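You operate a simulated robot arm through the tools that you are given. There is no shell and no other tool.

Carry out the task below with a simulated robot arm. There is one attempt and no reset: what you move stays moved.

TASK
Shut the unit down: lever to NEUTRAL, motor off, dump, cream switch off.
Fine: in that order; dump valve shut again, the red plug stays in.

Only the result counts: the job must be done as asked and must still hold three seconds after the hand-in. Knocking over, shifting, dropping, spilling or breaking anything else fails it.

THE ROBOT
A 7-joint arm with a two-finger parallel gripper, fixed in place. Base frame: the origin is on the floor under the middle of its stand, x ahead of it, y to its left, z up; the work surface is at about z = 800. Lengths are in mm, angles in degrees, forces in N, time in s.
It reaches about 1479 mm from its shoulder. Its first joint turns from -166.0 to 166.0 degrees. Payload 4.4 kg.
Tool frame: the origin (TCP) lies between the finger pads and is the grasp point; the fingertips stand 23 mm ahead of it; z points along the fingers, y is the line along which they close. Largest opening 94 mm; finger width 38, thickness 10; the body of the gripper, 54 by 96 mm, starts 39 mm behind the TCP.
Orientation is that of the tool frame in the base frame, as a unit quaternion [w, x, y, z]. With the fingers straight down and closing along the base's y, the tool's x points along the base's -x, its y along +y and its z along -z.

THE INTERFACE
- The arm moves only by the tool jog_arm. Its argument "deltas" is a list of rows, each an object of numbers (a shift or turn left out is 0, a gripper value left out holds the last): "dx", "dy", "dz": the shift along the tool's x, y, z in mm; "wx", "wy", "wz": the turn, a rotation vector about the tool's x, y, z in rad; "gripper": the finger opening in mm, from 0 to 94. In form: [{"dx": .., "dy": .., "dz": .., "wx": .., "wy": .., "wz": .., "gripper": ..}, ...]. A call has 1 to 20 rows; each row shifts and turns the commanded pose from where the row before left it, along the tool's axes as they then stand. Each row takes 0.2 s and may step no farther than 50 mm and 8.6 degrees from the row before; otherwise, or with a gripper value out of range, the whole call is refused. A pose out of reach is approached as far as the arm can. The call stops where the force on the tool passes 40 N (or 10 N more than at its start, if that is more) or the arm is blocked; 0.2 s more then pass. Each finger travels about 72 mm/s and halts on what it meets, pressing with about 43 N; the grip force reading is that of the motor and also rises with nothing between the fingers. The clock runs only during rows and for 0.2 s after the last one: add rows that do not move to give the fingers time. It gives the time, the measured TCP pose, the force on the tool (base axes), the opening and the grip force at its end, in the units of the frame above (readings bear some noise), with the torque about the TCP (base axes, N m) and any sound that the robot's microphone picked up.
- Cameras (640 x 400 px; columns grow to the right, rows downward): "scene" is fixed at [36.7, -641.9, 1601.8]; the picture's right is [0.89, -0.46, 0.00], its down [-0.18, -0.34, -0.92] and it looks along [0.42, 0.82, -0.39] (base axes); focal length 354 px, centre (320, 200). "wrist" rides on the gripper at [86, 16, -75] in the tool frame; the picture's right is [-0.18, 0.98, 0.00], its down [-0.58, -0.11, -0.81] and it looks along [-0.79, -0.15, 0.59] (tool axes); focal length 243 px, centre (320, 200). There is no depth. A picture from a camera that has moved, and an enlarged one, comes with that camera's place and axes in the base frame and with its lens. The place of the scene camera against the robot may be out by one fixed shift of up to 18 mm in any direction.
- get_image(camera): a new picture of that camera. The clock stands still meanwhile.
- close_up(camera, box): a new picture of the part [left, top, right, bottom] of that camera's present view, enlarged. The clock stands still meanwhile.
- sign_off(): hands the job in; it is judged then, once.

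Nothing tells you positions but the pictures and the camera data. Unless the task says otherwise, let go and move clear before handing in.

The tools are called as a command line: name --argument value ..., lists and objects as JSON in quotes. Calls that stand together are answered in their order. jog_arm: Moves the arm, as the interface text tells. Its arguments: {"type":"object","properties":{"deltas":{"type":"array"}},"required":["deltas"]} The other tools are called the same way: get_image (camera) takes a picture; close_up (camera, box) takes an enlarged picture of a part of a camera's view; sign_off () hands the job in.

At the start:

```text
t: 0.0
eef_pos: [665.1, 315.7, 1107.4]
ee_rot: [0.0, 0.001, 1.0, 0.0]
wrist_force: [-0.1, -0.3, 0.2]
torque: [0.0, 0.01, 0.02]
grip_width: 93.9
grip_force: 0.0
```

scene: 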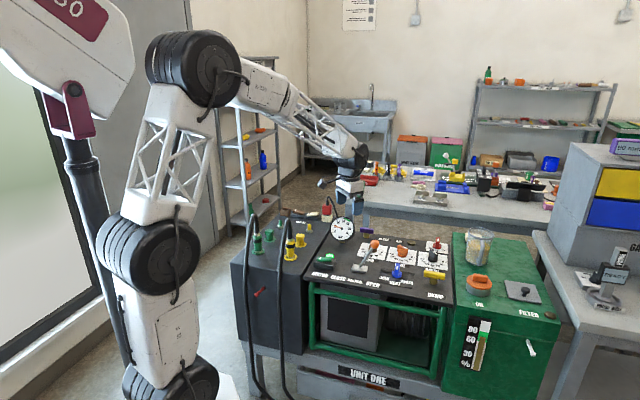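
wrist: 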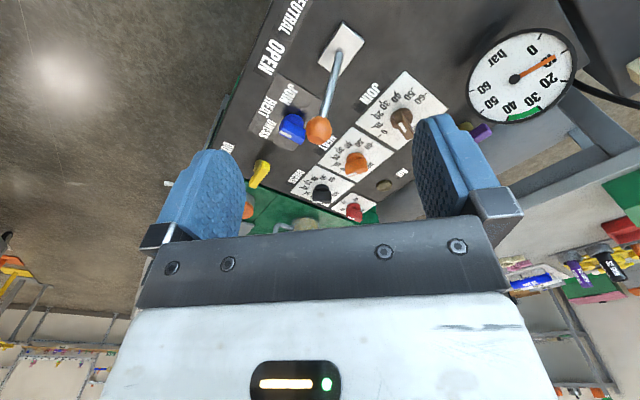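

I see a control unit ("UNIT ONE") with a panel of knobs, a lever with an orange ball, and a gauge. I'll take enlarged pictures first to identify each control.

close_up --camera "scene" --box '[300, 200, 460, 300]'

close_up --camera "scene" --box '[220, 180, 380, 280]'

close_up --camera "scene" --box '[440, 220, 600, 320]'

close_up --camera "wrist" --box '[220, 0, 460, 150]'

close_up --camera "wrist" --box '[220, 100, 460, 250]'

close_up --camera "scene" --box '[300, 280, 500, 400]'

```text
4.00 times, centred on (380, 250) of scene
camera zoom: at [36.7, -641.9, 1601.8], right [0.89, -0.46, 0.0], down [-0.18, -0.34, -0.92], along [0.42, 0.82, -0.39], focal length 1417 px, centre (80, 0)
```

zoom: 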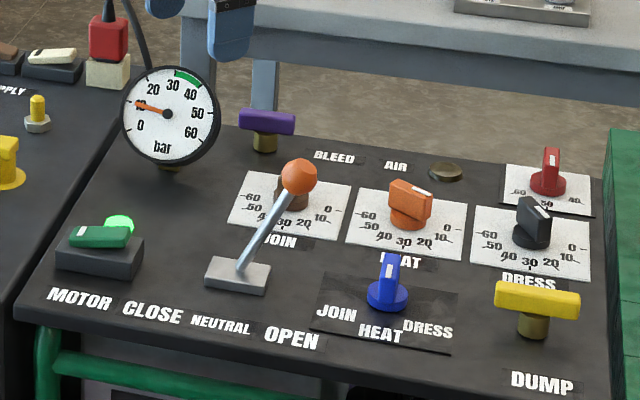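

```text
4.00 times, centred on (300, 230) of scene
camera zoom: at [36.7, -641.9, 1601.8], right [0.89, -0.46, 0.0], down [-0.18, -0.34, -0.92], along [0.42, 0.82, -0.39], focal length 1417 px, centre (400, 80)
```

zoom: 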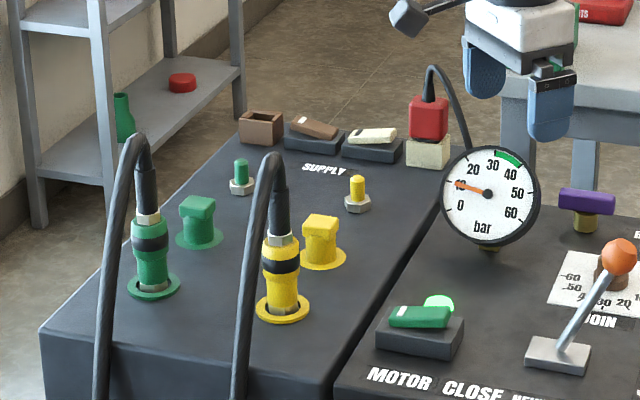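

```text
4.00 times, centred on (520, 270) of scene
camera zoom: at [36.7, -641.9, 1601.8], right [0.89, -0.46, 0.0], down [-0.18, -0.34, -0.92], along [0.42, 0.82, -0.39], focal length 1417 px, centre (-480, -80)
```

zoom: 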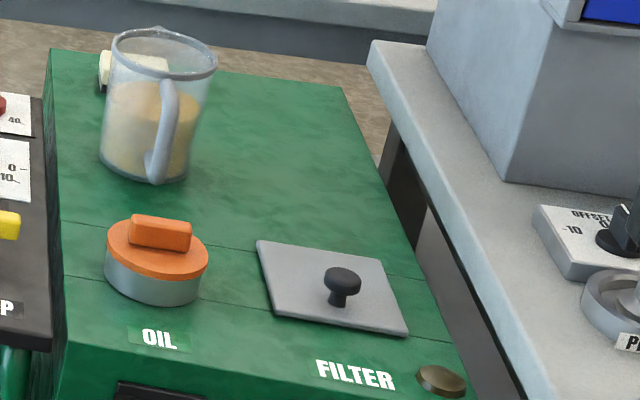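

```text
2.67 times, centred on (340, 75) of wrist
camera zoom: at [579.4, 331.7, 1182.8], right [0.18, 0.98, 0.0], down [0.58, -0.11, 0.81], along [0.79, -0.15, -0.59], focal length 647 px, centre (267, 533)
```

zoom: 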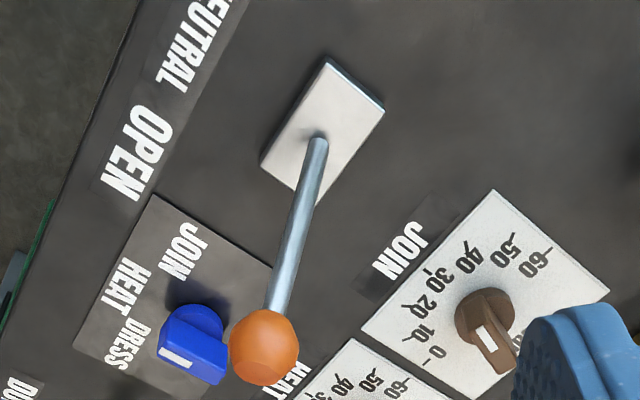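

```text
2.67 times, centred on (340, 175) of wrist
camera zoom: at [579.4, 331.7, 1182.8], right [0.18, 0.98, 0.0], down [0.58, -0.11, 0.81], along [0.79, -0.15, -0.59], focal length 647 px, centre (267, 267)
```

zoom: 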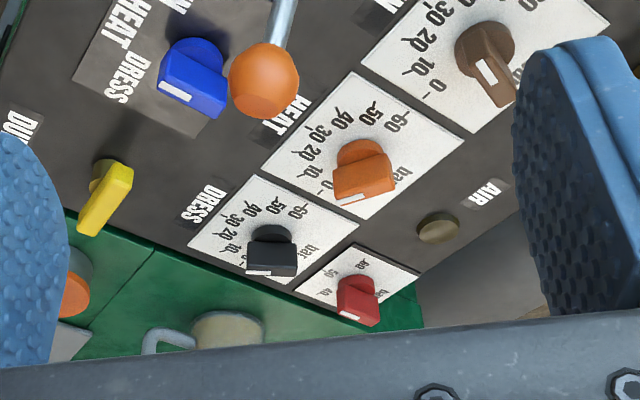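

```text
3.20 times, centred on (400, 340) of scene
camera zoom: at [36.7, -641.9, 1601.8], right [0.89, -0.46, 0.0], down [-0.18, -0.34, -0.92], along [0.42, 0.82, -0.39], focal length 1133 px, centre (64, -248)
```

zoom: 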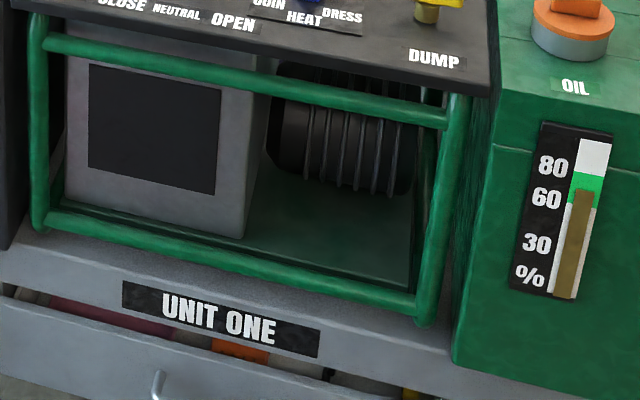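

The lever leans toward OPEN, the motor's green rocker is lit, the yellow DUMP T-valve looks shut, and the cream rocker sits at the back of the SUPPLY box. I'll move the arm back and up so the wrist camera can survey everything and give me accurate positions.

jog_arm --deltas '[{"dx": 40, "dz": -25}, {"dx": 40, "dz": -25}, {"dx": 40, "dz": -25}, {"dx": 40, "dz": -25}, {"dx": 40, "dz": -25}, {"dx": 40, "dz": -25}, {}]'

get_image --camera "wrist"

get_image --camera "scene"

```text
t: 1.6
eef_pos: [425.7, 316.7, 1259.4]
ee_rot: [-0.001, 0.0, 1.0, 0.0]
wrist_force: [-0.3, -0.1, 0.5]
torque: [0.01, 0.02, 0.01]
grip_width: 93.8
grip_force: 0.2
```

```text
taken
camera wrist: at [339.5, 331.7, 1334.3], right [0.18, 0.98, 0.0], down [0.58, -0.11, 0.81], along [0.79, -0.15, -0.59], focal length 243 px, centre (320, 200)
```

wrist: 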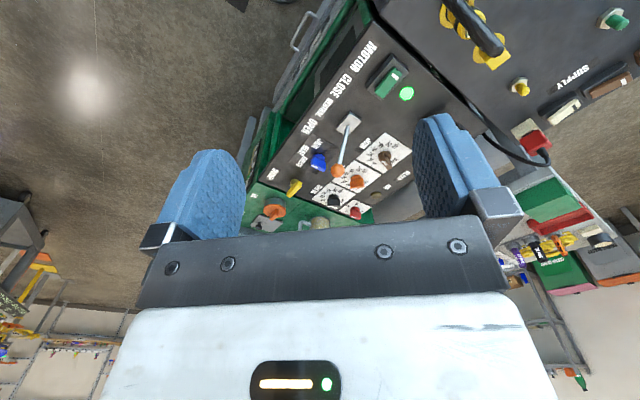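

```text
taken
```

scene: 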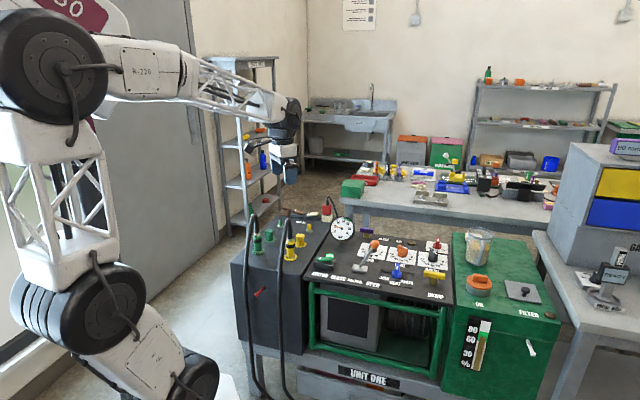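

The wrist camera now covers both the unit and the supply box. I'll take enlargements for measuring and for reading the switch states.

close_up --camera "wrist" --box '[270, 80, 430, 180]'

close_up --camera "wrist" --box '[240, 150, 400, 250]'

close_up --camera "wrist" --box '[340, 20, 440, 120]'

close_up --camera "wrist" --box '[480, 60, 640, 160]'

close_up --camera "scene" --box '[270, 190, 350, 240]'

close_up --camera "scene" --box '[306, 235, 386, 285]'

```text
4.00 times, centred on (350, 130) of wrist
camera zoom: at [339.5, 331.7, 1334.3], right [0.18, 0.98, 0.0], down [0.58, -0.11, 0.81], along [0.79, -0.15, -0.59], focal length 970 px, centre (200, 480)
```

zoom: 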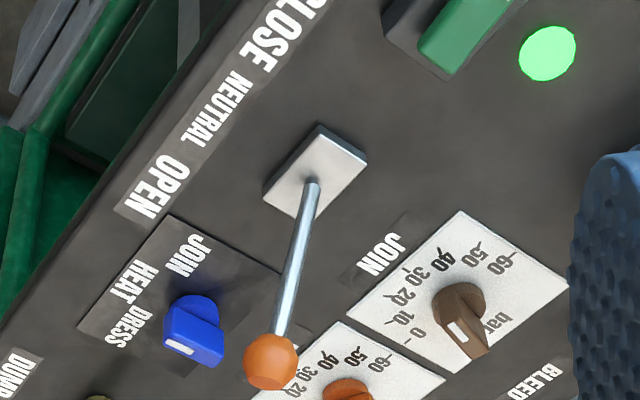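

```text
4.00 times, centred on (320, 200) of wrist
camera zoom: at [339.5, 331.7, 1334.3], right [0.18, 0.98, 0.0], down [0.58, -0.11, 0.81], along [0.79, -0.15, -0.59], focal length 970 px, centre (320, 200)
```

zoom: 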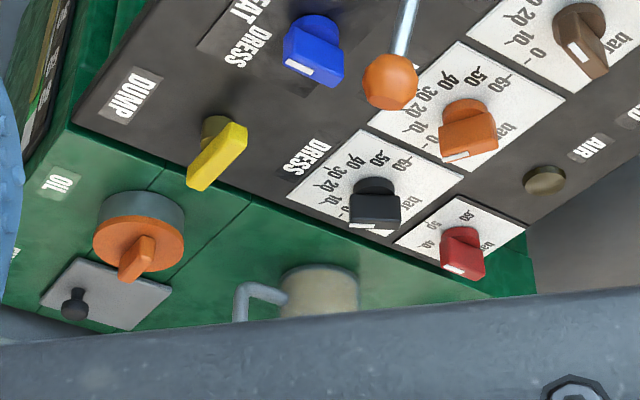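

```text
4.00 times, centred on (390, 70) of wrist
camera zoom: at [339.5, 331.7, 1334.3], right [0.18, 0.98, 0.0], down [0.58, -0.11, 0.81], along [0.79, -0.15, -0.59], focal length 970 px, centre (40, 720)
```

zoom: 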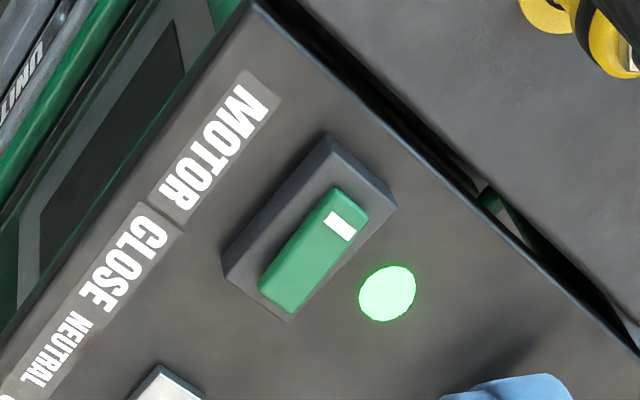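

```text
4.00 times, centred on (560, 110) of wrist
camera zoom: at [339.5, 331.7, 1334.3], right [0.18, 0.98, 0.0], down [0.58, -0.11, 0.81], along [0.79, -0.15, -0.59], focal length 970 px, centre (-640, 560)
```

zoom: 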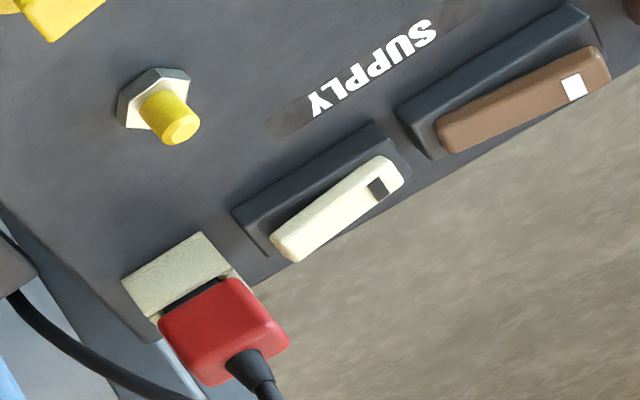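

```text
8.00 times, centred on (310, 215) of scene
camera zoom: at [36.7, -641.9, 1601.8], right [0.89, -0.46, 0.0], down [-0.18, -0.34, -0.92], along [0.42, 0.82, -0.39], focal length 2833 px, centre (400, 80)
```

zoom: 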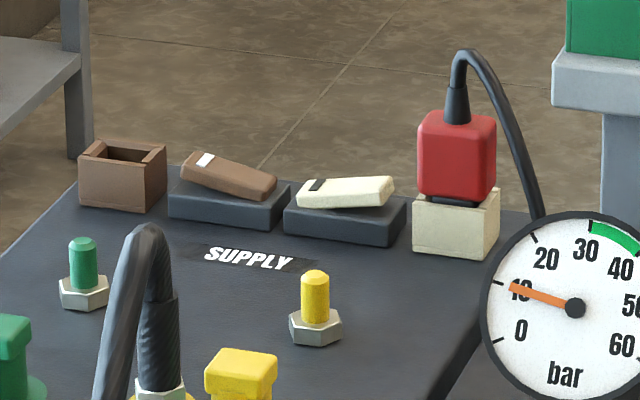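

```text
8.00 times, centred on (346, 260) of scene
camera zoom: at [36.7, -641.9, 1601.8], right [0.89, -0.46, 0.0], down [-0.18, -0.34, -0.92], along [0.42, 0.82, -0.39], focal length 2833 px, centre (112, -280)
```

zoom: 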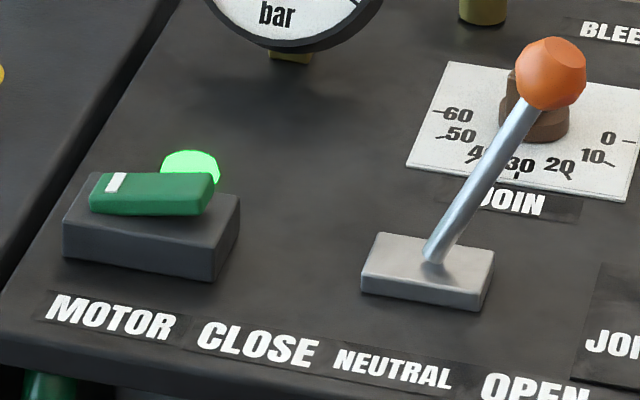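

Reading the rockers by their end marks:
- **Brown:** unlike cream, its marked end is raised.
- **Cream:** marked end down, so on. Its off side is the raised end toward the red plug.
- **Motor:** marked end down, so on. Its raised end is toward the lever.

The lever pivot comes out near (730, 329, 828) with the ball near (772, 294, 931). I'll turn the gripper to face the panel and view it from its front side to get a better baseline.

jog_arm --deltas '[{"dx": -26.9, "dy": -31.3, "dz": 1.9}, {"dx": -26.9, "dy": -31.3, "dz": 1.9}, {"dx": -26.9, "dy": -31.3, "dz": 1.9}, {"dx": -26.9, "dy": -31.3, "dz": 1.9}, {"dx": -26.9, "dy": -31.3, "dz": 1.9}, {"wz": -0.131}, {"wz": -0.131}, {"wz": -0.131}, {"wz": -0.131}, {"wz": -0.131}, {"wz": -0.131}, {}, {}]'

get_image --camera "wrist"

get_image --camera "scene"

```text
t: 4.4
eef_pos: [559.8, 159.7, 1249.0]
ee_rot: [0.0, -0.383, 0.924, -0.001]
wrist_force: [0.0, 1.3, 0.1]
torque: [0.01, 0.01, 0.01]
grip_width: 93.8
grip_force: 0.1
```

```text
taken
camera wrist: at [487.8, 109.1, 1323.3], right [-0.57, 0.82, 0.0], down [0.49, 0.33, 0.81], along [0.66, 0.46, -0.59], focal length 243 px, centre (320, 200)
```

wrist: 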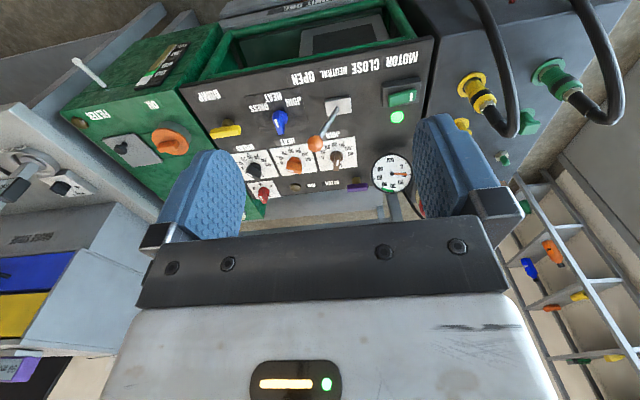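

```text
taken
```

scene: 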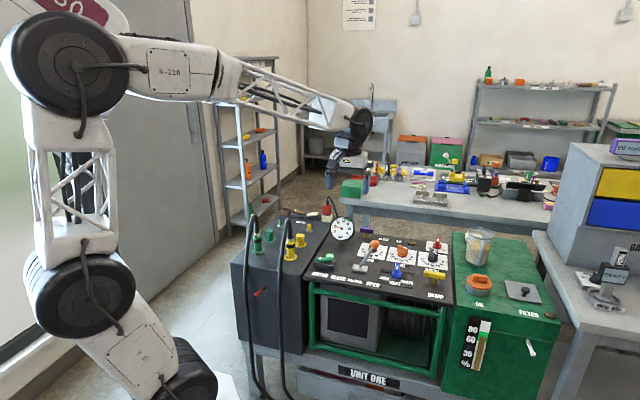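

close_up --camera "wrist" --box '[280, 50, 440, 150]'

close_up --camera "wrist" --box '[190, 70, 350, 170]'

close_up --camera "wrist" --box '[360, 60, 440, 110]'

close_up --camera "wrist" --box '[290, 90, 370, 140]'

```text
4.00 times, centred on (360, 100) of wrist
camera zoom: at [487.8, 109.1, 1323.3], right [-0.57, 0.82, 0.0], down [0.49, 0.33, 0.81], along [0.66, 0.46, -0.59], focal length 970 px, centre (160, 600)
```

zoom: 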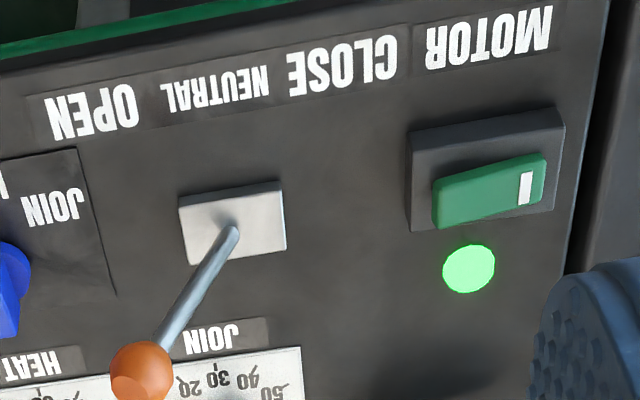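

```text
4.00 times, centred on (270, 120) of wrist
camera zoom: at [487.8, 109.1, 1323.3], right [-0.57, 0.82, 0.0], down [0.49, 0.33, 0.81], along [0.66, 0.46, -0.59], focal length 970 px, centre (520, 520)
```

zoom: 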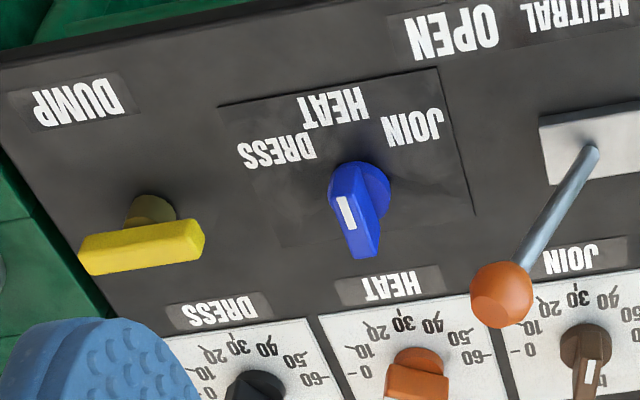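

```text
8.00 times, centred on (400, 85) of wrist
camera zoom: at [487.8, 109.1, 1323.3], right [-0.57, 0.82, 0.0], down [0.49, 0.33, 0.81], along [0.66, 0.46, -0.59], focal length 1941 px, centre (-320, 1120)
```

zoom: 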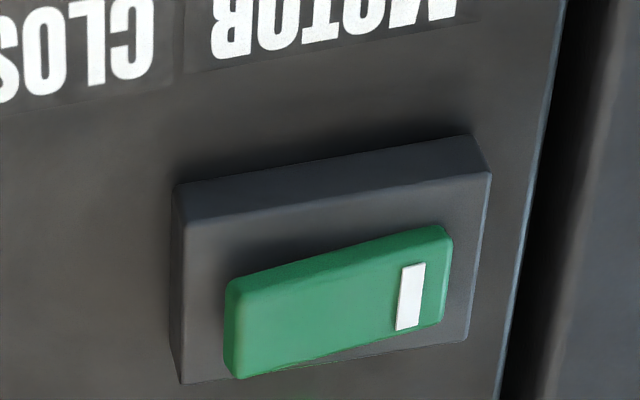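

```text
8.00 times, centred on (330, 115) of wrist
camera zoom: at [487.8, 109.1, 1323.3], right [-0.57, 0.82, 0.0], down [0.49, 0.33, 0.81], along [0.66, 0.46, -0.59], focal length 1941 px, centre (240, 880)
```

zoom: 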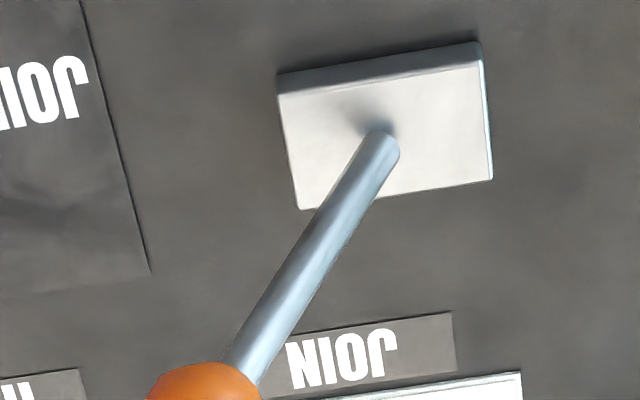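

With a third view, the controls along the panel row work out as follows:

| Control | Position (mm) |
|---|---|
| Lever pivot | (733, 329, 821) |
| Lever ball | (775, 294, 928) |
| Motor rocker | (630, 424, 832) |
| DUMP valve | (937, 134, ~835) |

The panel is yawed about -45°, so its lateral axis matches the direction the fingers now close. Next I hover above the lever ball with the fingers part open.

jog_arm --deltas '[{"dx": -30.9, "dy": -7.15, "dz": 29.9, "gripper": 64}, {"dx": -30.9, "dy": -7.15, "dz": 29.9}, {"dx": -30.9, "dy": -7.15, "dz": 29.9}, {"dx": -30.9, "dy": -7.15, "dz": 29.9}, {"dx": -30.9, "dy": -7.15, "dz": 29.9}, {"dx": -30.9, "dy": -7.15, "dz": 29.9}, {"dx": -30.9, "dy": -7.15, "dz": 29.9}, {"dx": -30.9, "dy": -7.15, "dz": 29.9}, {}]'

get_image --camera "wrist"

close_up --camera "scene" --box '[300, 180, 460, 280]'

```text
t: 6.4
eef_pos: [775.8, 295.4, 1009.3]
ee_rot: [0.0, -0.383, 0.924, -0.001]
wrist_force: [0.0, 0.0, -0.3]
torque: [0.0, 0.0, 0.01]
grip_width: 64.2
grip_force: 0.0
```

```text
taken
camera wrist: at [704.4, 244.1, 1084.5], right [-0.57, 0.82, 0.0], down [0.49, 0.33, 0.81], along [0.66, 0.46, -0.59], focal length 243 px, centre (320, 200)
```

wrist: 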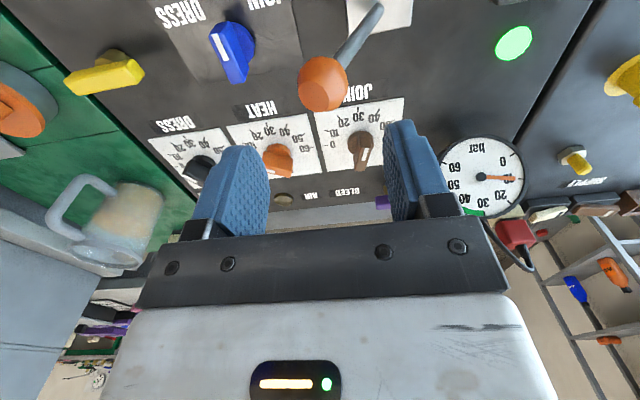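

```text
4.00 times, centred on (380, 230) of scene
camera zoom: at [36.7, -641.9, 1601.8], right [0.89, -0.46, 0.0], down [-0.18, -0.34, -0.92], along [0.42, 0.82, -0.39], focal length 1417 px, centre (80, 80)
```

zoom: 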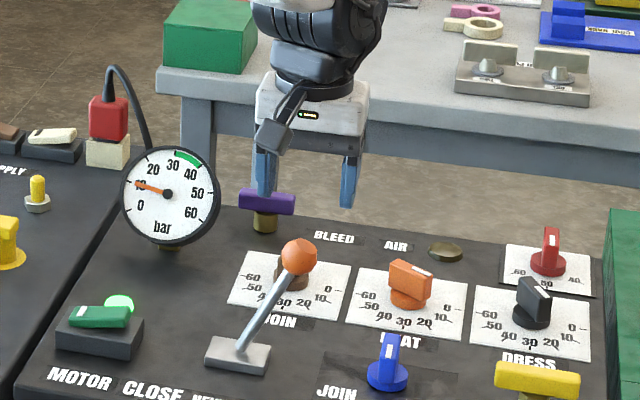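

The ball lines up with the space between the fingers, matching the triangulated position. I'll lower the fingers around it and narrow them to a loose cage.

jog_arm --deltas '[{"dz": 20}, {"dz": 20}, {"dz": 20}, {"dz": 19}, {"gripper": 42}, {}, {}]'

get_image --camera "wrist"

close_up --camera "scene" --box '[300, 180, 460, 280]'

```text
t: 8.0
eef_pos: [775.8, 294.6, 930.3]
ee_rot: [0.0, -0.384, 0.923, 0.0]
wrist_force: [-0.2, -0.5, 0.7]
torque: [0.01, 0.0, 0.0]
grip_width: 41.9
grip_force: 0.2
```

```text
taken
camera wrist: at [703.4, 243.9, 1005.0], right [-0.57, 0.82, 0.0], down [0.49, 0.33, 0.81], along [0.66, 0.46, -0.59], focal length 243 px, centre (320, 200)
```

wrist: 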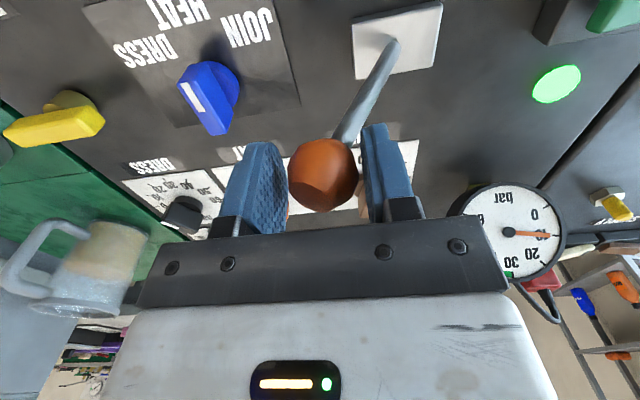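

```text
4.00 times, centred on (380, 230) of scene
camera zoom: at [36.7, -641.9, 1601.8], right [0.89, -0.46, 0.0], down [-0.18, -0.34, -0.92], along [0.42, 0.82, -0.39], focal length 1417 px, centre (80, 80)
```

zoom: 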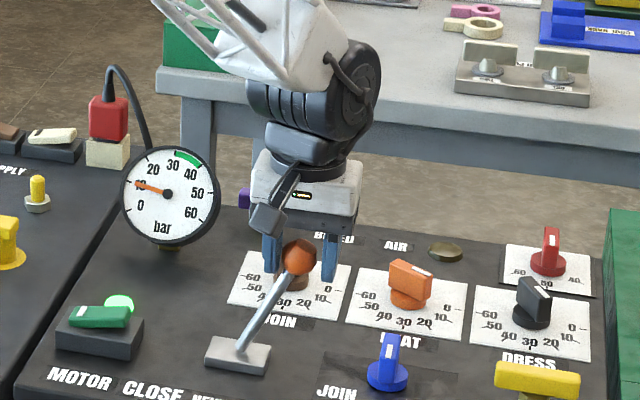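

The ball is caged, roughly centred between the pads. I'll snug the fingers and sweep the ball along its arc to upright, about 54 mm to panel left and 12 mm up.

jog_arm --deltas '[{"gripper": 34}, {}, {"dy": 5.7, "dz": -2.6}, {"dy": 5.8, "dz": -2.4}, {"dy": 5.9, "dz": -2.0}, {"dy": 6.0, "dz": -1.7}, {"dy": 6.1, "dz": -1.4}, {"dy": 6.1, "dz": -1.1}, {"dy": 6.2, "dz": -0.8}, {"dy": 6.2, "dz": -0.4}, {"dy": 6.5, "dz": -0.1}, {}, {}]'

get_image --camera "wrist"

close_up --camera "scene" --box '[300, 180, 460, 280]'

```text
t: 10.8
eef_pos: [736.2, 332.3, 942.7]
ee_rot: [0.001, -0.384, 0.923, 0.0]
wrist_force: [-0.1, 0.1, -0.5]
torque: [-0.01, 0.03, -0.01]
grip_width: 34.0
grip_force: 0.1
```

```text
taken
camera wrist: at [664.6, 281.8, 1017.6], right [-0.57, 0.82, 0.0], down [0.49, 0.33, 0.81], along [0.66, 0.46, -0.59], focal length 243 px, centre (320, 200)
```

wrist: 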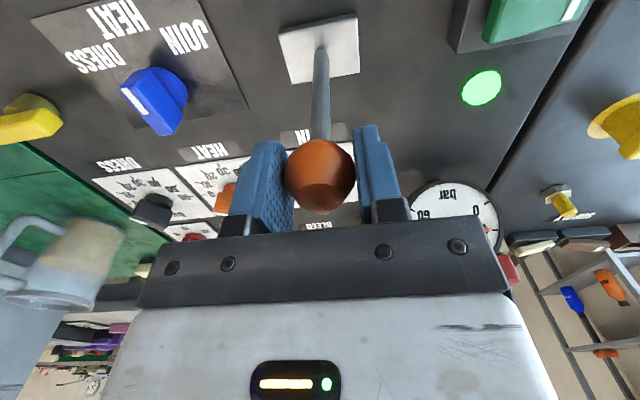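

```text
4.00 times, centred on (380, 230) of scene
camera zoom: at [36.7, -641.9, 1601.8], right [0.89, -0.46, 0.0], down [-0.18, -0.34, -0.92], along [0.42, 0.82, -0.39], focal length 1417 px, centre (80, 80)
```

zoom: 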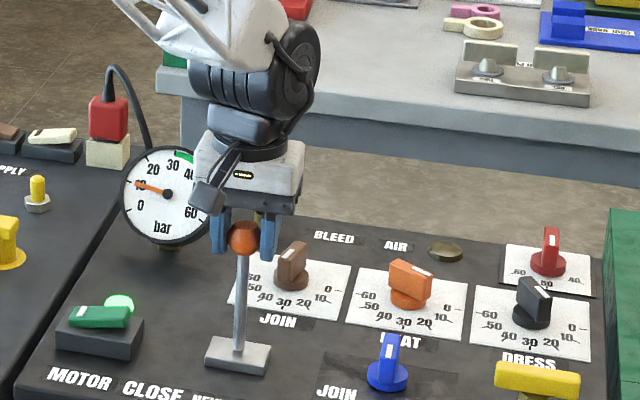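

The lever now stands upright with no load on the tool. I'll open the fingers, rise clear and check that it stays there.

jog_arm --deltas '[{"gripper": 60}, {}, {}, {"dz": -30}, {"dz": -40}, {"dz": -40}, {}]'

get_image --camera "wrist"

close_up --camera "scene" --box '[300, 190, 460, 290]'

```text
t: 12.4
eef_pos: [736.3, 332.4, 1054.6]
ee_rot: [0.0, -0.383, 0.924, 0.001]
wrist_force: [-0.3, -0.1, 0.5]
torque: [0.02, -0.01, 0.03]
grip_width: 60.2
grip_force: 0.1
```

```text
taken
camera wrist: at [663.9, 282.5, 1128.5], right [-0.57, 0.82, 0.0], down [0.49, 0.33, 0.81], along [0.67, 0.46, -0.59], focal length 243 px, centre (320, 200)
```

wrist: 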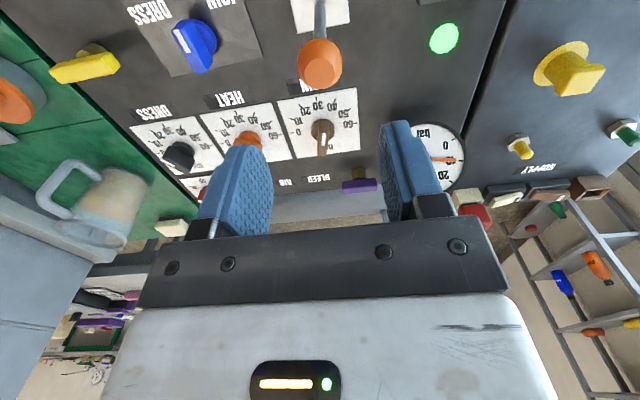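

```text
4.00 times, centred on (380, 240) of scene
camera zoom: at [36.7, -641.9, 1601.8], right [0.89, -0.46, 0.0], down [-0.18, -0.34, -0.92], along [0.42, 0.82, -0.39], focal length 1417 px, centre (80, 40)
```

zoom: 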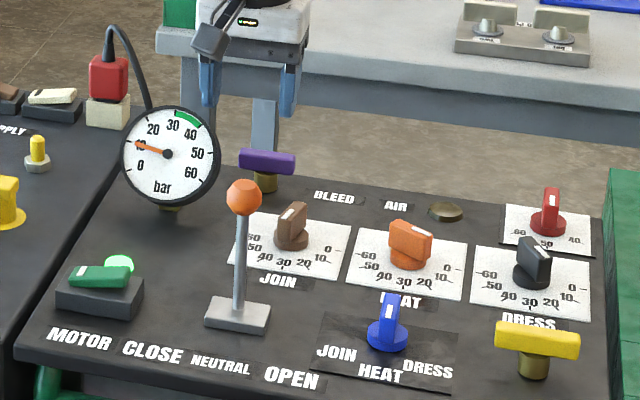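

The lever is holding at NEUTRAL. Next I close the fingers and back off to look at the motor rocker from closer in before pressing it.

jog_arm --deltas '[{"dx": 31.8, "dy": 24.2, "dz": -9, "gripper": 0}, {"dx": 31.8, "dy": 24.2, "dz": -9}, {"dx": 31.8, "dy": 24.2, "dz": -9}, {"dx": 31.8, "dy": 24.2, "dz": -9}, {"dx": 31.8, "dy": 24.2, "dz": -9}, {}]'

get_image --camera "wrist"

close_up --camera "wrist" --box '[280, 30, 440, 130]'

close_up --camera "wrist" --box '[420, 100, 580, 200]'

```text
t: 13.8
eef_pos: [537.8, 306.2, 1098.2]
ee_rot: [0.0, -0.384, 0.923, 0.0]
wrist_force: [-0.8, -0.4, -1.5]
torque: [-0.03, 0.03, -0.01]
grip_width: 0.2
grip_force: 42.3
```

```text
taken
camera wrist: at [466.1, 255.1, 1172.6], right [-0.57, 0.82, 0.0], down [0.49, 0.33, 0.81], along [0.66, 0.46, -0.59], focal length 243 px, centre (320, 200)
```

wrist: 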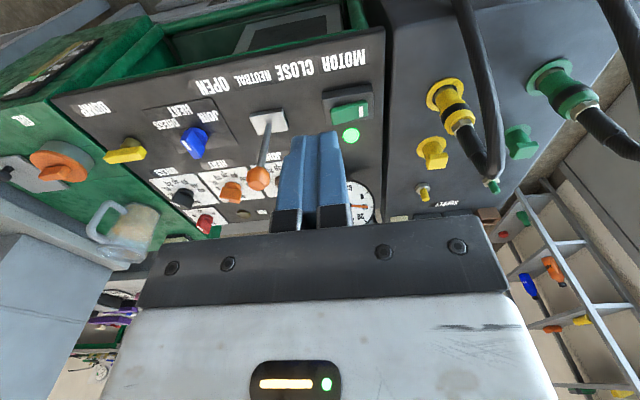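

```text
4.00 times, centred on (360, 80) of wrist
camera zoom: at [466.1, 255.1, 1172.6], right [-0.57, 0.82, 0.0], down [0.49, 0.33, 0.81], along [0.66, 0.46, -0.59], focal length 970 px, centre (160, 680)
```

zoom: 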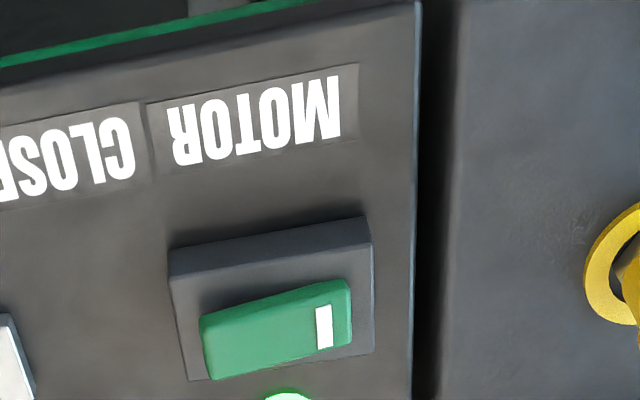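

```text
4.00 times, centred on (500, 150) of wrist
camera zoom: at [466.1, 255.1, 1172.6], right [-0.57, 0.82, 0.0], down [0.49, 0.33, 0.81], along [0.66, 0.46, -0.59], focal length 970 px, centre (-400, 400)
```

zoom: 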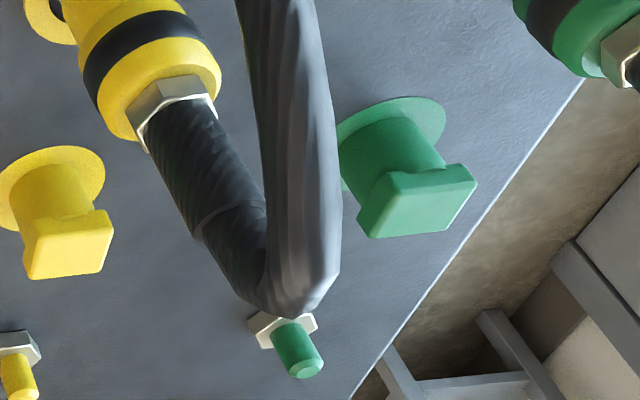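

The motor rocker centre is confirmed at (631, 424), with its raised end (the OFF side) toward the lever at about (650, 404). I'll bring the closed fingertips to just above that end.

jog_arm --deltas '[{"dx": -24.8, "dz": 33}, {"dx": -24.8, "dz": 33}, {"dx": -24.8, "dz": 33}, {"dx": -24.8, "dz": 33}, {"dx": -24.8, "dz": 33}, {"dx": -24.8, "dz": 33}, {}]'

get_image --camera "wrist"

close_up --camera "scene" --box '[290, 200, 410, 275]'

```text
t: 15.4
eef_pos: [644.4, 411.5, 900.4]
ee_rot: [0.0, -0.382, 0.924, 0.0]
wrist_force: [0.3, 1.3, 0.4]
torque: [0.03, 0.01, 0.01]
grip_width: 0.1
grip_force: 42.8
```

```text
taken
camera wrist: at [572.5, 360.1, 973.9], right [-0.57, 0.82, 0.0], down [0.49, 0.33, 0.81], along [0.66, 0.46, -0.59], focal length 243 px, centre (320, 200)
```

wrist: 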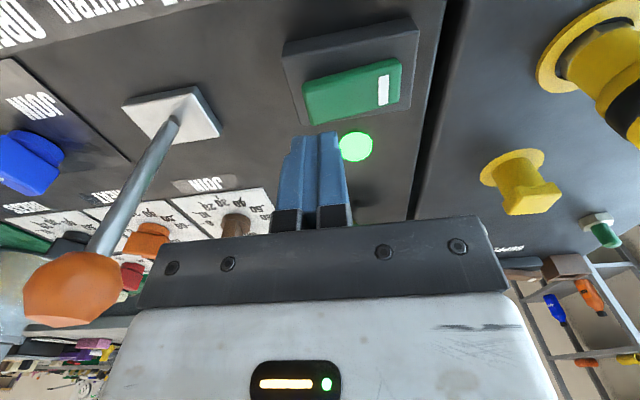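

```text
5.33 times, centred on (350, 238) of scene
camera zoom: at [36.7, -641.9, 1601.8], right [0.89, -0.46, 0.0], down [-0.18, -0.34, -0.92], along [0.42, 0.82, -0.39], focal length 1889 px, centre (160, 0)
```

zoom: 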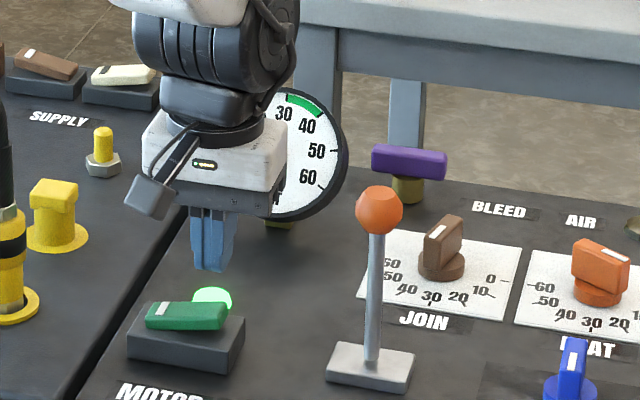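

The tips hover above the rocker's raised end, about 3-4 mm toward the back of its centreline. I'll correct that and press down gently in small steps.

jog_arm --deltas '[{"dx": 3, "dz": 10}, {"dz": 10}, {"dz": 10}, {"dz": 4}, {"dz": 3}, {"dz": 3}, {"dz": 3}, {"dz": 3}, {}]'

get_image --camera "wrist"

close_up --camera "scene" --box '[290, 200, 410, 275]'

```text
t: 17.2
eef_pos: [642.0, 408.9, 857.1]
ee_rot: [0.001, -0.383, 0.924, 0.001]
wrist_force: [-7.2, -6.4, 13.2]
torque: [-0.06, 0.28, 0.08]
grip_width: 0.1
grip_force: 42.2
stopped in row 9: the force on the tool passed its limit at 48 N (the readings are from after the stop); the commanded pose is now the measured one
```

```text
taken
camera wrist: at [569.5, 357.9, 931.6], right [-0.57, 0.82, 0.0], down [0.49, 0.33, 0.81], along [0.67, 0.46, -0.59], focal length 243 px, centre (320, 200)
```

wrist: 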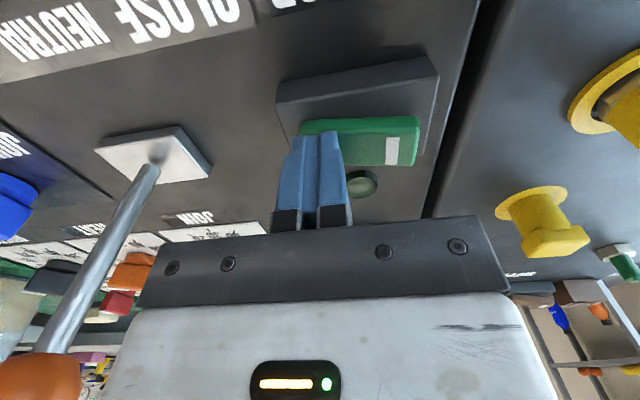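

```text
5.33 times, centred on (350, 238) of scene
camera zoom: at [36.7, -641.9, 1601.8], right [0.89, -0.46, 0.0], down [-0.18, -0.34, -0.92], along [0.42, 0.82, -0.39], focal length 1889 px, centre (160, 0)
```

zoom: 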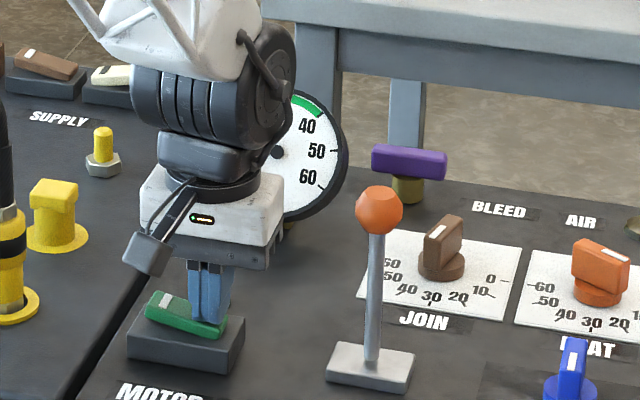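

The rocker flipped and the lamp has gone dark, so the motor is off. I'll lift straight up and check that it stays that way.

jog_arm --deltas '[{"dz": -15}, {"dz": -40}, {"dz": -40}, {"dz": -45}, {"dz": -45}, {}]'

close_up --camera "scene" --box '[290, 200, 410, 275]'

get_image --camera "wrist"

```text
t: 18.6
eef_pos: [642.4, 407.5, 1041.1]
ee_rot: [0.0, -0.384, 0.923, 0.001]
wrist_force: [-0.6, -0.8, -0.2]
torque: [0.01, -0.01, 0.01]
grip_width: 0.0
grip_force: 42.7
```

```text
5.33 times, centred on (350, 238) of scene
camera zoom: at [36.7, -641.9, 1601.8], right [0.89, -0.46, 0.0], down [-0.18, -0.34, -0.92], along [0.42, 0.82, -0.39], focal length 1889 px, centre (160, 0)
```

zoom: 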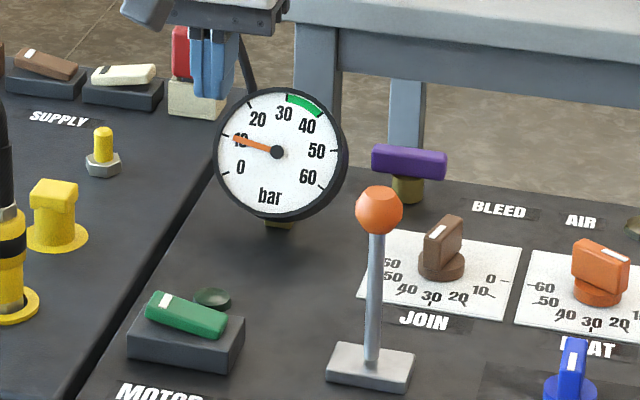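

```text
taken
camera wrist: at [569.3, 357.2, 1115.8], right [-0.57, 0.82, 0.0], down [0.49, 0.33, 0.81], along [0.67, 0.46, -0.59], focal length 243 px, centre (320, 200)
```

wrist: 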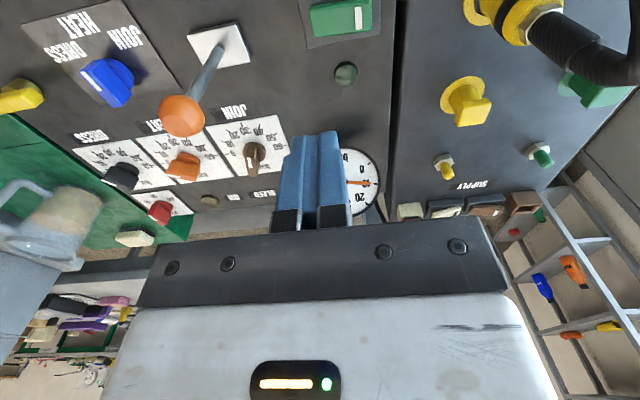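

The motor is off, the lamp is dark, and the gauge still reads about 10 bar. Now I go to the DUMP valve, turning the gripper 90° so the fingers can close across the yellow T-handle.

jog_arm --deltas '[{"dx": -1.8, "dy": -42, "dz": -7.5, "gripper": 60}, {"dx": -1.8, "dy": -42, "dz": -7.5}, {"dx": -1.8, "dy": -42, "dz": -7.5}, {"dx": -1.8, "dy": -42, "dz": -7.5}, {"dx": -1.8, "dy": -42, "dz": -7.5}, {"dx": -1.8, "dy": -42, "dz": -7.5}, {"dx": -1.8, "dy": -42, "dz": -7.5}, {"dx": -1.8, "dy": -42, "dz": -7.5}, {"wz": 0.1309}, {"wz": 0.1309}, {"wz": 0.1309}, {"wz": 0.1309}, {"wz": 0.1309}, {"wz": 0.1309}, {"wz": 0.1309}, {"wz": 0.1309}, {"wz": 0.1309}, {"wz": 0.1309}, {"wz": 0.1309}, {"wz": 0.1309}]'

get_image --camera "wrist"

get_image --camera "scene"

```text
t: 22.8
eef_pos: [890.0, 181.7, 1101.6]
ee_rot: [0.002, 0.383, 0.924, 0.0]
wrist_force: [-0.2, -0.1, 0.5]
torque: [-0.03, 0.02, 0.03]
grip_width: 59.9
grip_force: 0.1
```

```text
taken
camera wrist: at [840.5, 253.1, 1176.3], right [0.83, 0.56, 0.0], down [0.33, -0.49, 0.81], along [0.46, -0.67, -0.59], focal length 243 px, centre (320, 200)
```

wrist: 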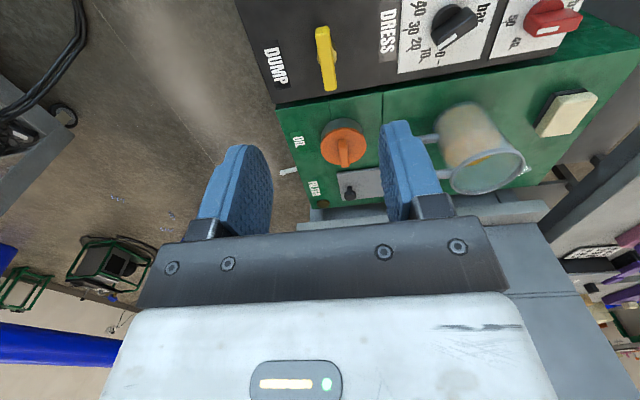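

```text
taken
```

scene: 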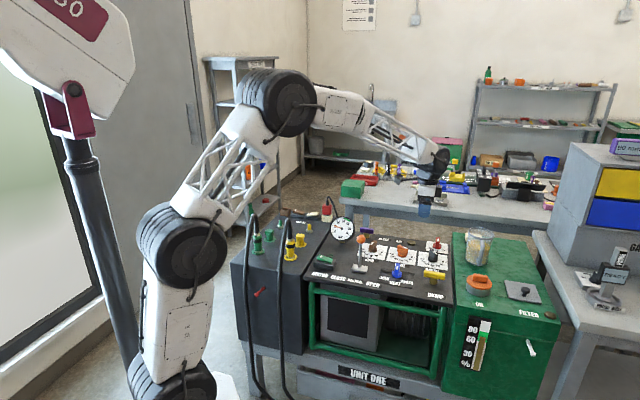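

close_up --camera "wrist" --box '[270, 10, 390, 110]'

close_up --camera "scene" --box '[400, 255, 480, 305]'

```text
4.00 times, centred on (330, 60) of wrist
camera zoom: at [840.5, 253.1, 1176.3], right [0.83, 0.56, 0.0], down [0.33, -0.49, 0.81], along [0.46, -0.67, -0.59], focal length 970 px, centre (280, 760)
```

zoom: 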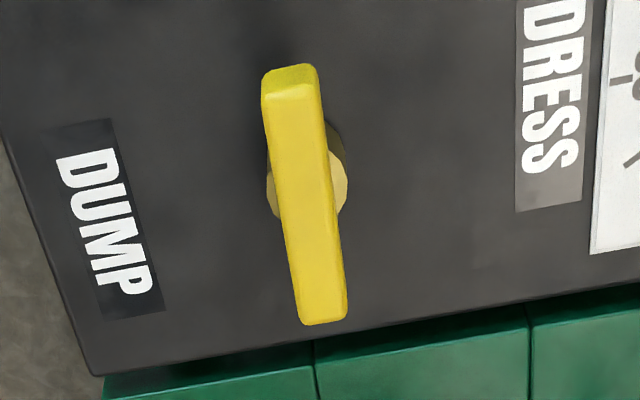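

```text
8.00 times, centred on (440, 280) of scene
camera zoom: at [36.7, -641.9, 1601.8], right [0.89, -0.46, 0.0], down [-0.18, -0.34, -0.92], along [0.42, 0.82, -0.39], focal length 2833 px, centre (-640, -440)
```

zoom: 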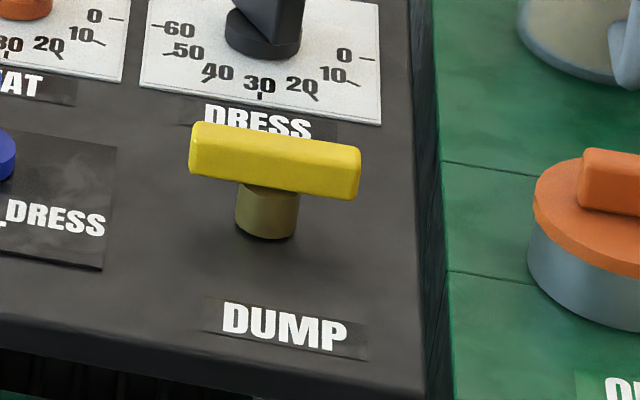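

The yellow handle's centre is about (932, 135), with its top near z ≈ 846, and it lies along the panel's lateral axis. I'll hover above it and check finger alignment before descending.

jog_arm --deltas '[{"dx": -12.4, "dy": -0.6, "dz": 28}, {"dx": -12.4, "dy": -0.6, "dz": 28}, {"dx": -12.4, "dy": -0.6, "dz": 28}, {"dx": -12.4, "dy": -0.6, "dz": 28}, {"dx": -12.4, "dy": -0.6, "dz": 28}, {}]'

get_image --camera "wrist"

close_up --camera "scene" --box '[380, 210, 500, 310]'

```text
t: 24.2
eef_pos: [930.7, 135.0, 961.3]
ee_rot: [0.001, 0.382, 0.924, 0.0]
wrist_force: [0.3, -0.5, 1.5]
torque: [-0.01, 0.0, 0.02]
grip_width: 60.2
grip_force: 0.0
```

```text
taken
camera wrist: at [882.1, 207.1, 1035.8], right [0.82, 0.57, 0.0], down [0.33, -0.49, 0.81], along [0.46, -0.66, -0.59], focal length 243 px, centre (320, 200)
```

wrist: 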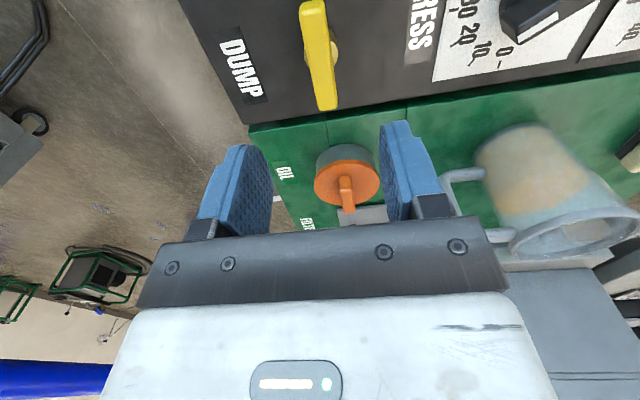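

```text
4.00 times, centred on (440, 260) of scene
camera zoom: at [36.7, -641.9, 1601.8], right [0.89, -0.46, 0.0], down [-0.18, -0.34, -0.92], along [0.42, 0.82, -0.39], focal length 1417 px, centre (-160, -40)
```

zoom: 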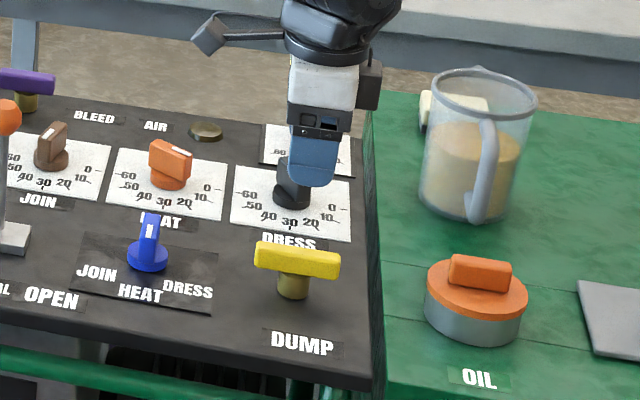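

The handle is centred between the open fingers in depth and length. I'll descend around it with the fingers still open.

jog_arm --deltas '[{"dz": 25}, {"dz": 25}, {"dz": 25}, {"dz": 20}, {"dz": 10}, {"dz": 7}, {}]'

get_image --camera "wrist"

close_up --camera "scene" --box '[380, 210, 500, 310]'

```text
t: 25.8
eef_pos: [931.7, 135.4, 849.5]
ee_rot: [-0.001, 0.382, 0.924, 0.001]
wrist_force: [-0.7, 0.1, 1.4]
torque: [-0.02, -0.02, -0.01]
grip_width: 60.0
grip_force: 0.0
```

```text
taken
camera wrist: at [882.4, 207.4, 924.4], right [0.82, 0.57, 0.0], down [0.33, -0.49, 0.81], along [0.46, -0.66, -0.59], focal length 243 px, centre (320, 200)
```

wrist: 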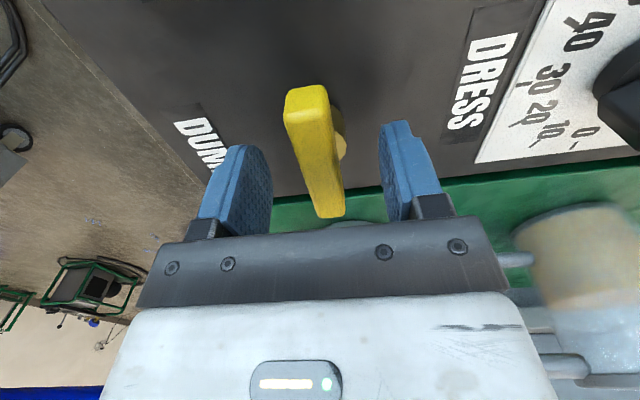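

```text
4.00 times, centred on (440, 260) of scene
camera zoom: at [36.7, -641.9, 1601.8], right [0.89, -0.46, 0.0], down [-0.18, -0.34, -0.92], along [0.42, 0.82, -0.39], focal length 1417 px, centre (-160, -40)
```

zoom: 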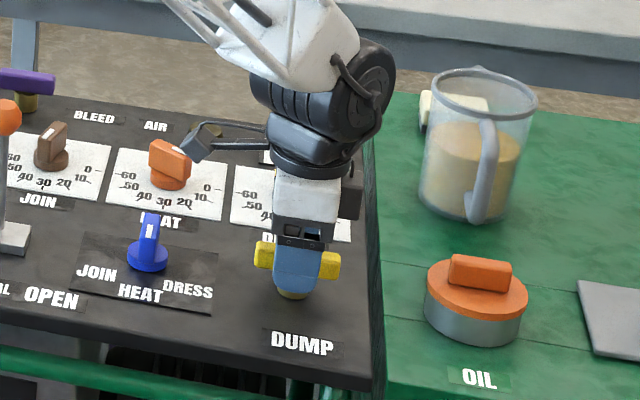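

The fingers straddle the handle cleanly. Closing on it now.

jog_arm --deltas '[{"gripper": 12}, {}, {}, {}]'

get_image --camera "wrist"

```text
t: 26.8
eef_pos: [931.9, 135.1, 850.5]
ee_rot: [0.001, 0.382, 0.924, 0.001]
wrist_force: [7.4, 5.1, -1.8]
torque: [-0.16, 0.0, -0.07]
grip_width: 17.8
grip_force: 45.0
```

```text
taken
camera wrist: at [882.5, 207.5, 924.4], right [0.82, 0.57, 0.0], down [0.33, -0.49, 0.81], along [0.46, -0.66, -0.59], focal length 243 px, centre (320, 200)
```

wrist: 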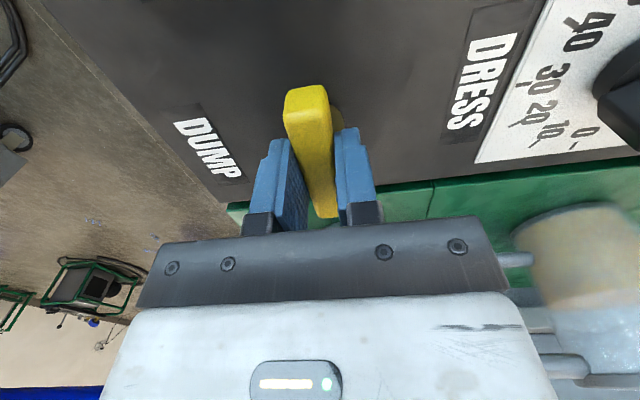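

Grip is firm at 17.8 mm. I'll try a small counter-clockwise turn (seen from above) and read the torque to see whether the valve opens that way.

jog_arm --deltas '[{"wz": -0.06}, {"wz": -0.06}, {"wz": -0.06}, {}]'

get_image --camera "wrist"

close_up --camera "scene" --box '[320, 200, 440, 275]'

```text
t: 27.8
eef_pos: [931.1, 135.8, 849.7]
ee_rot: [0.0, 0.298, 0.955, 0.001]
wrist_force: [7.6, 2.7, -1.4]
torque: [0.22, 0.14, -2.24]
grip_width: 23.7
grip_force: 45.2
```

```text
taken
camera wrist: at [870.2, 197.4, 924.4], right [0.71, 0.7, 0.0], down [0.42, -0.42, 0.81], along [0.57, -0.57, -0.59], focal length 243 px, centre (320, 200)
```

wrist: 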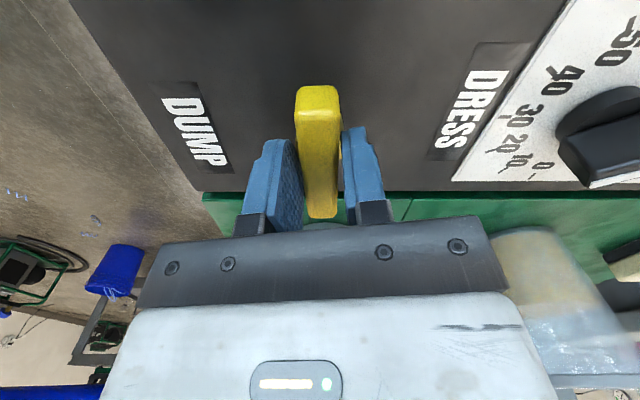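

```text
5.33 times, centred on (380, 238) of scene
camera zoom: at [36.7, -641.9, 1601.8], right [0.89, -0.46, 0.0], down [-0.18, -0.34, -0.92], along [0.42, 0.82, -0.39], focal length 1889 px, centre (0, 0)
```

zoom: 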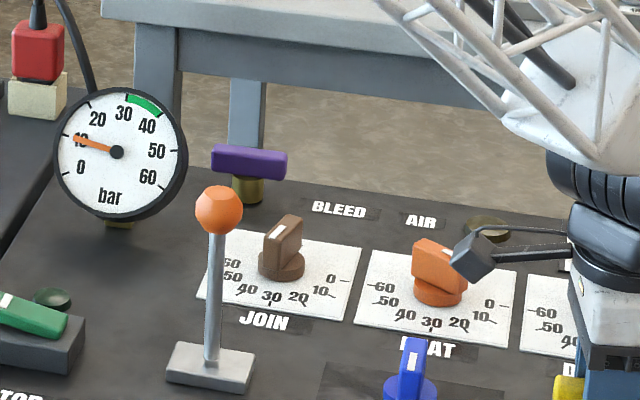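

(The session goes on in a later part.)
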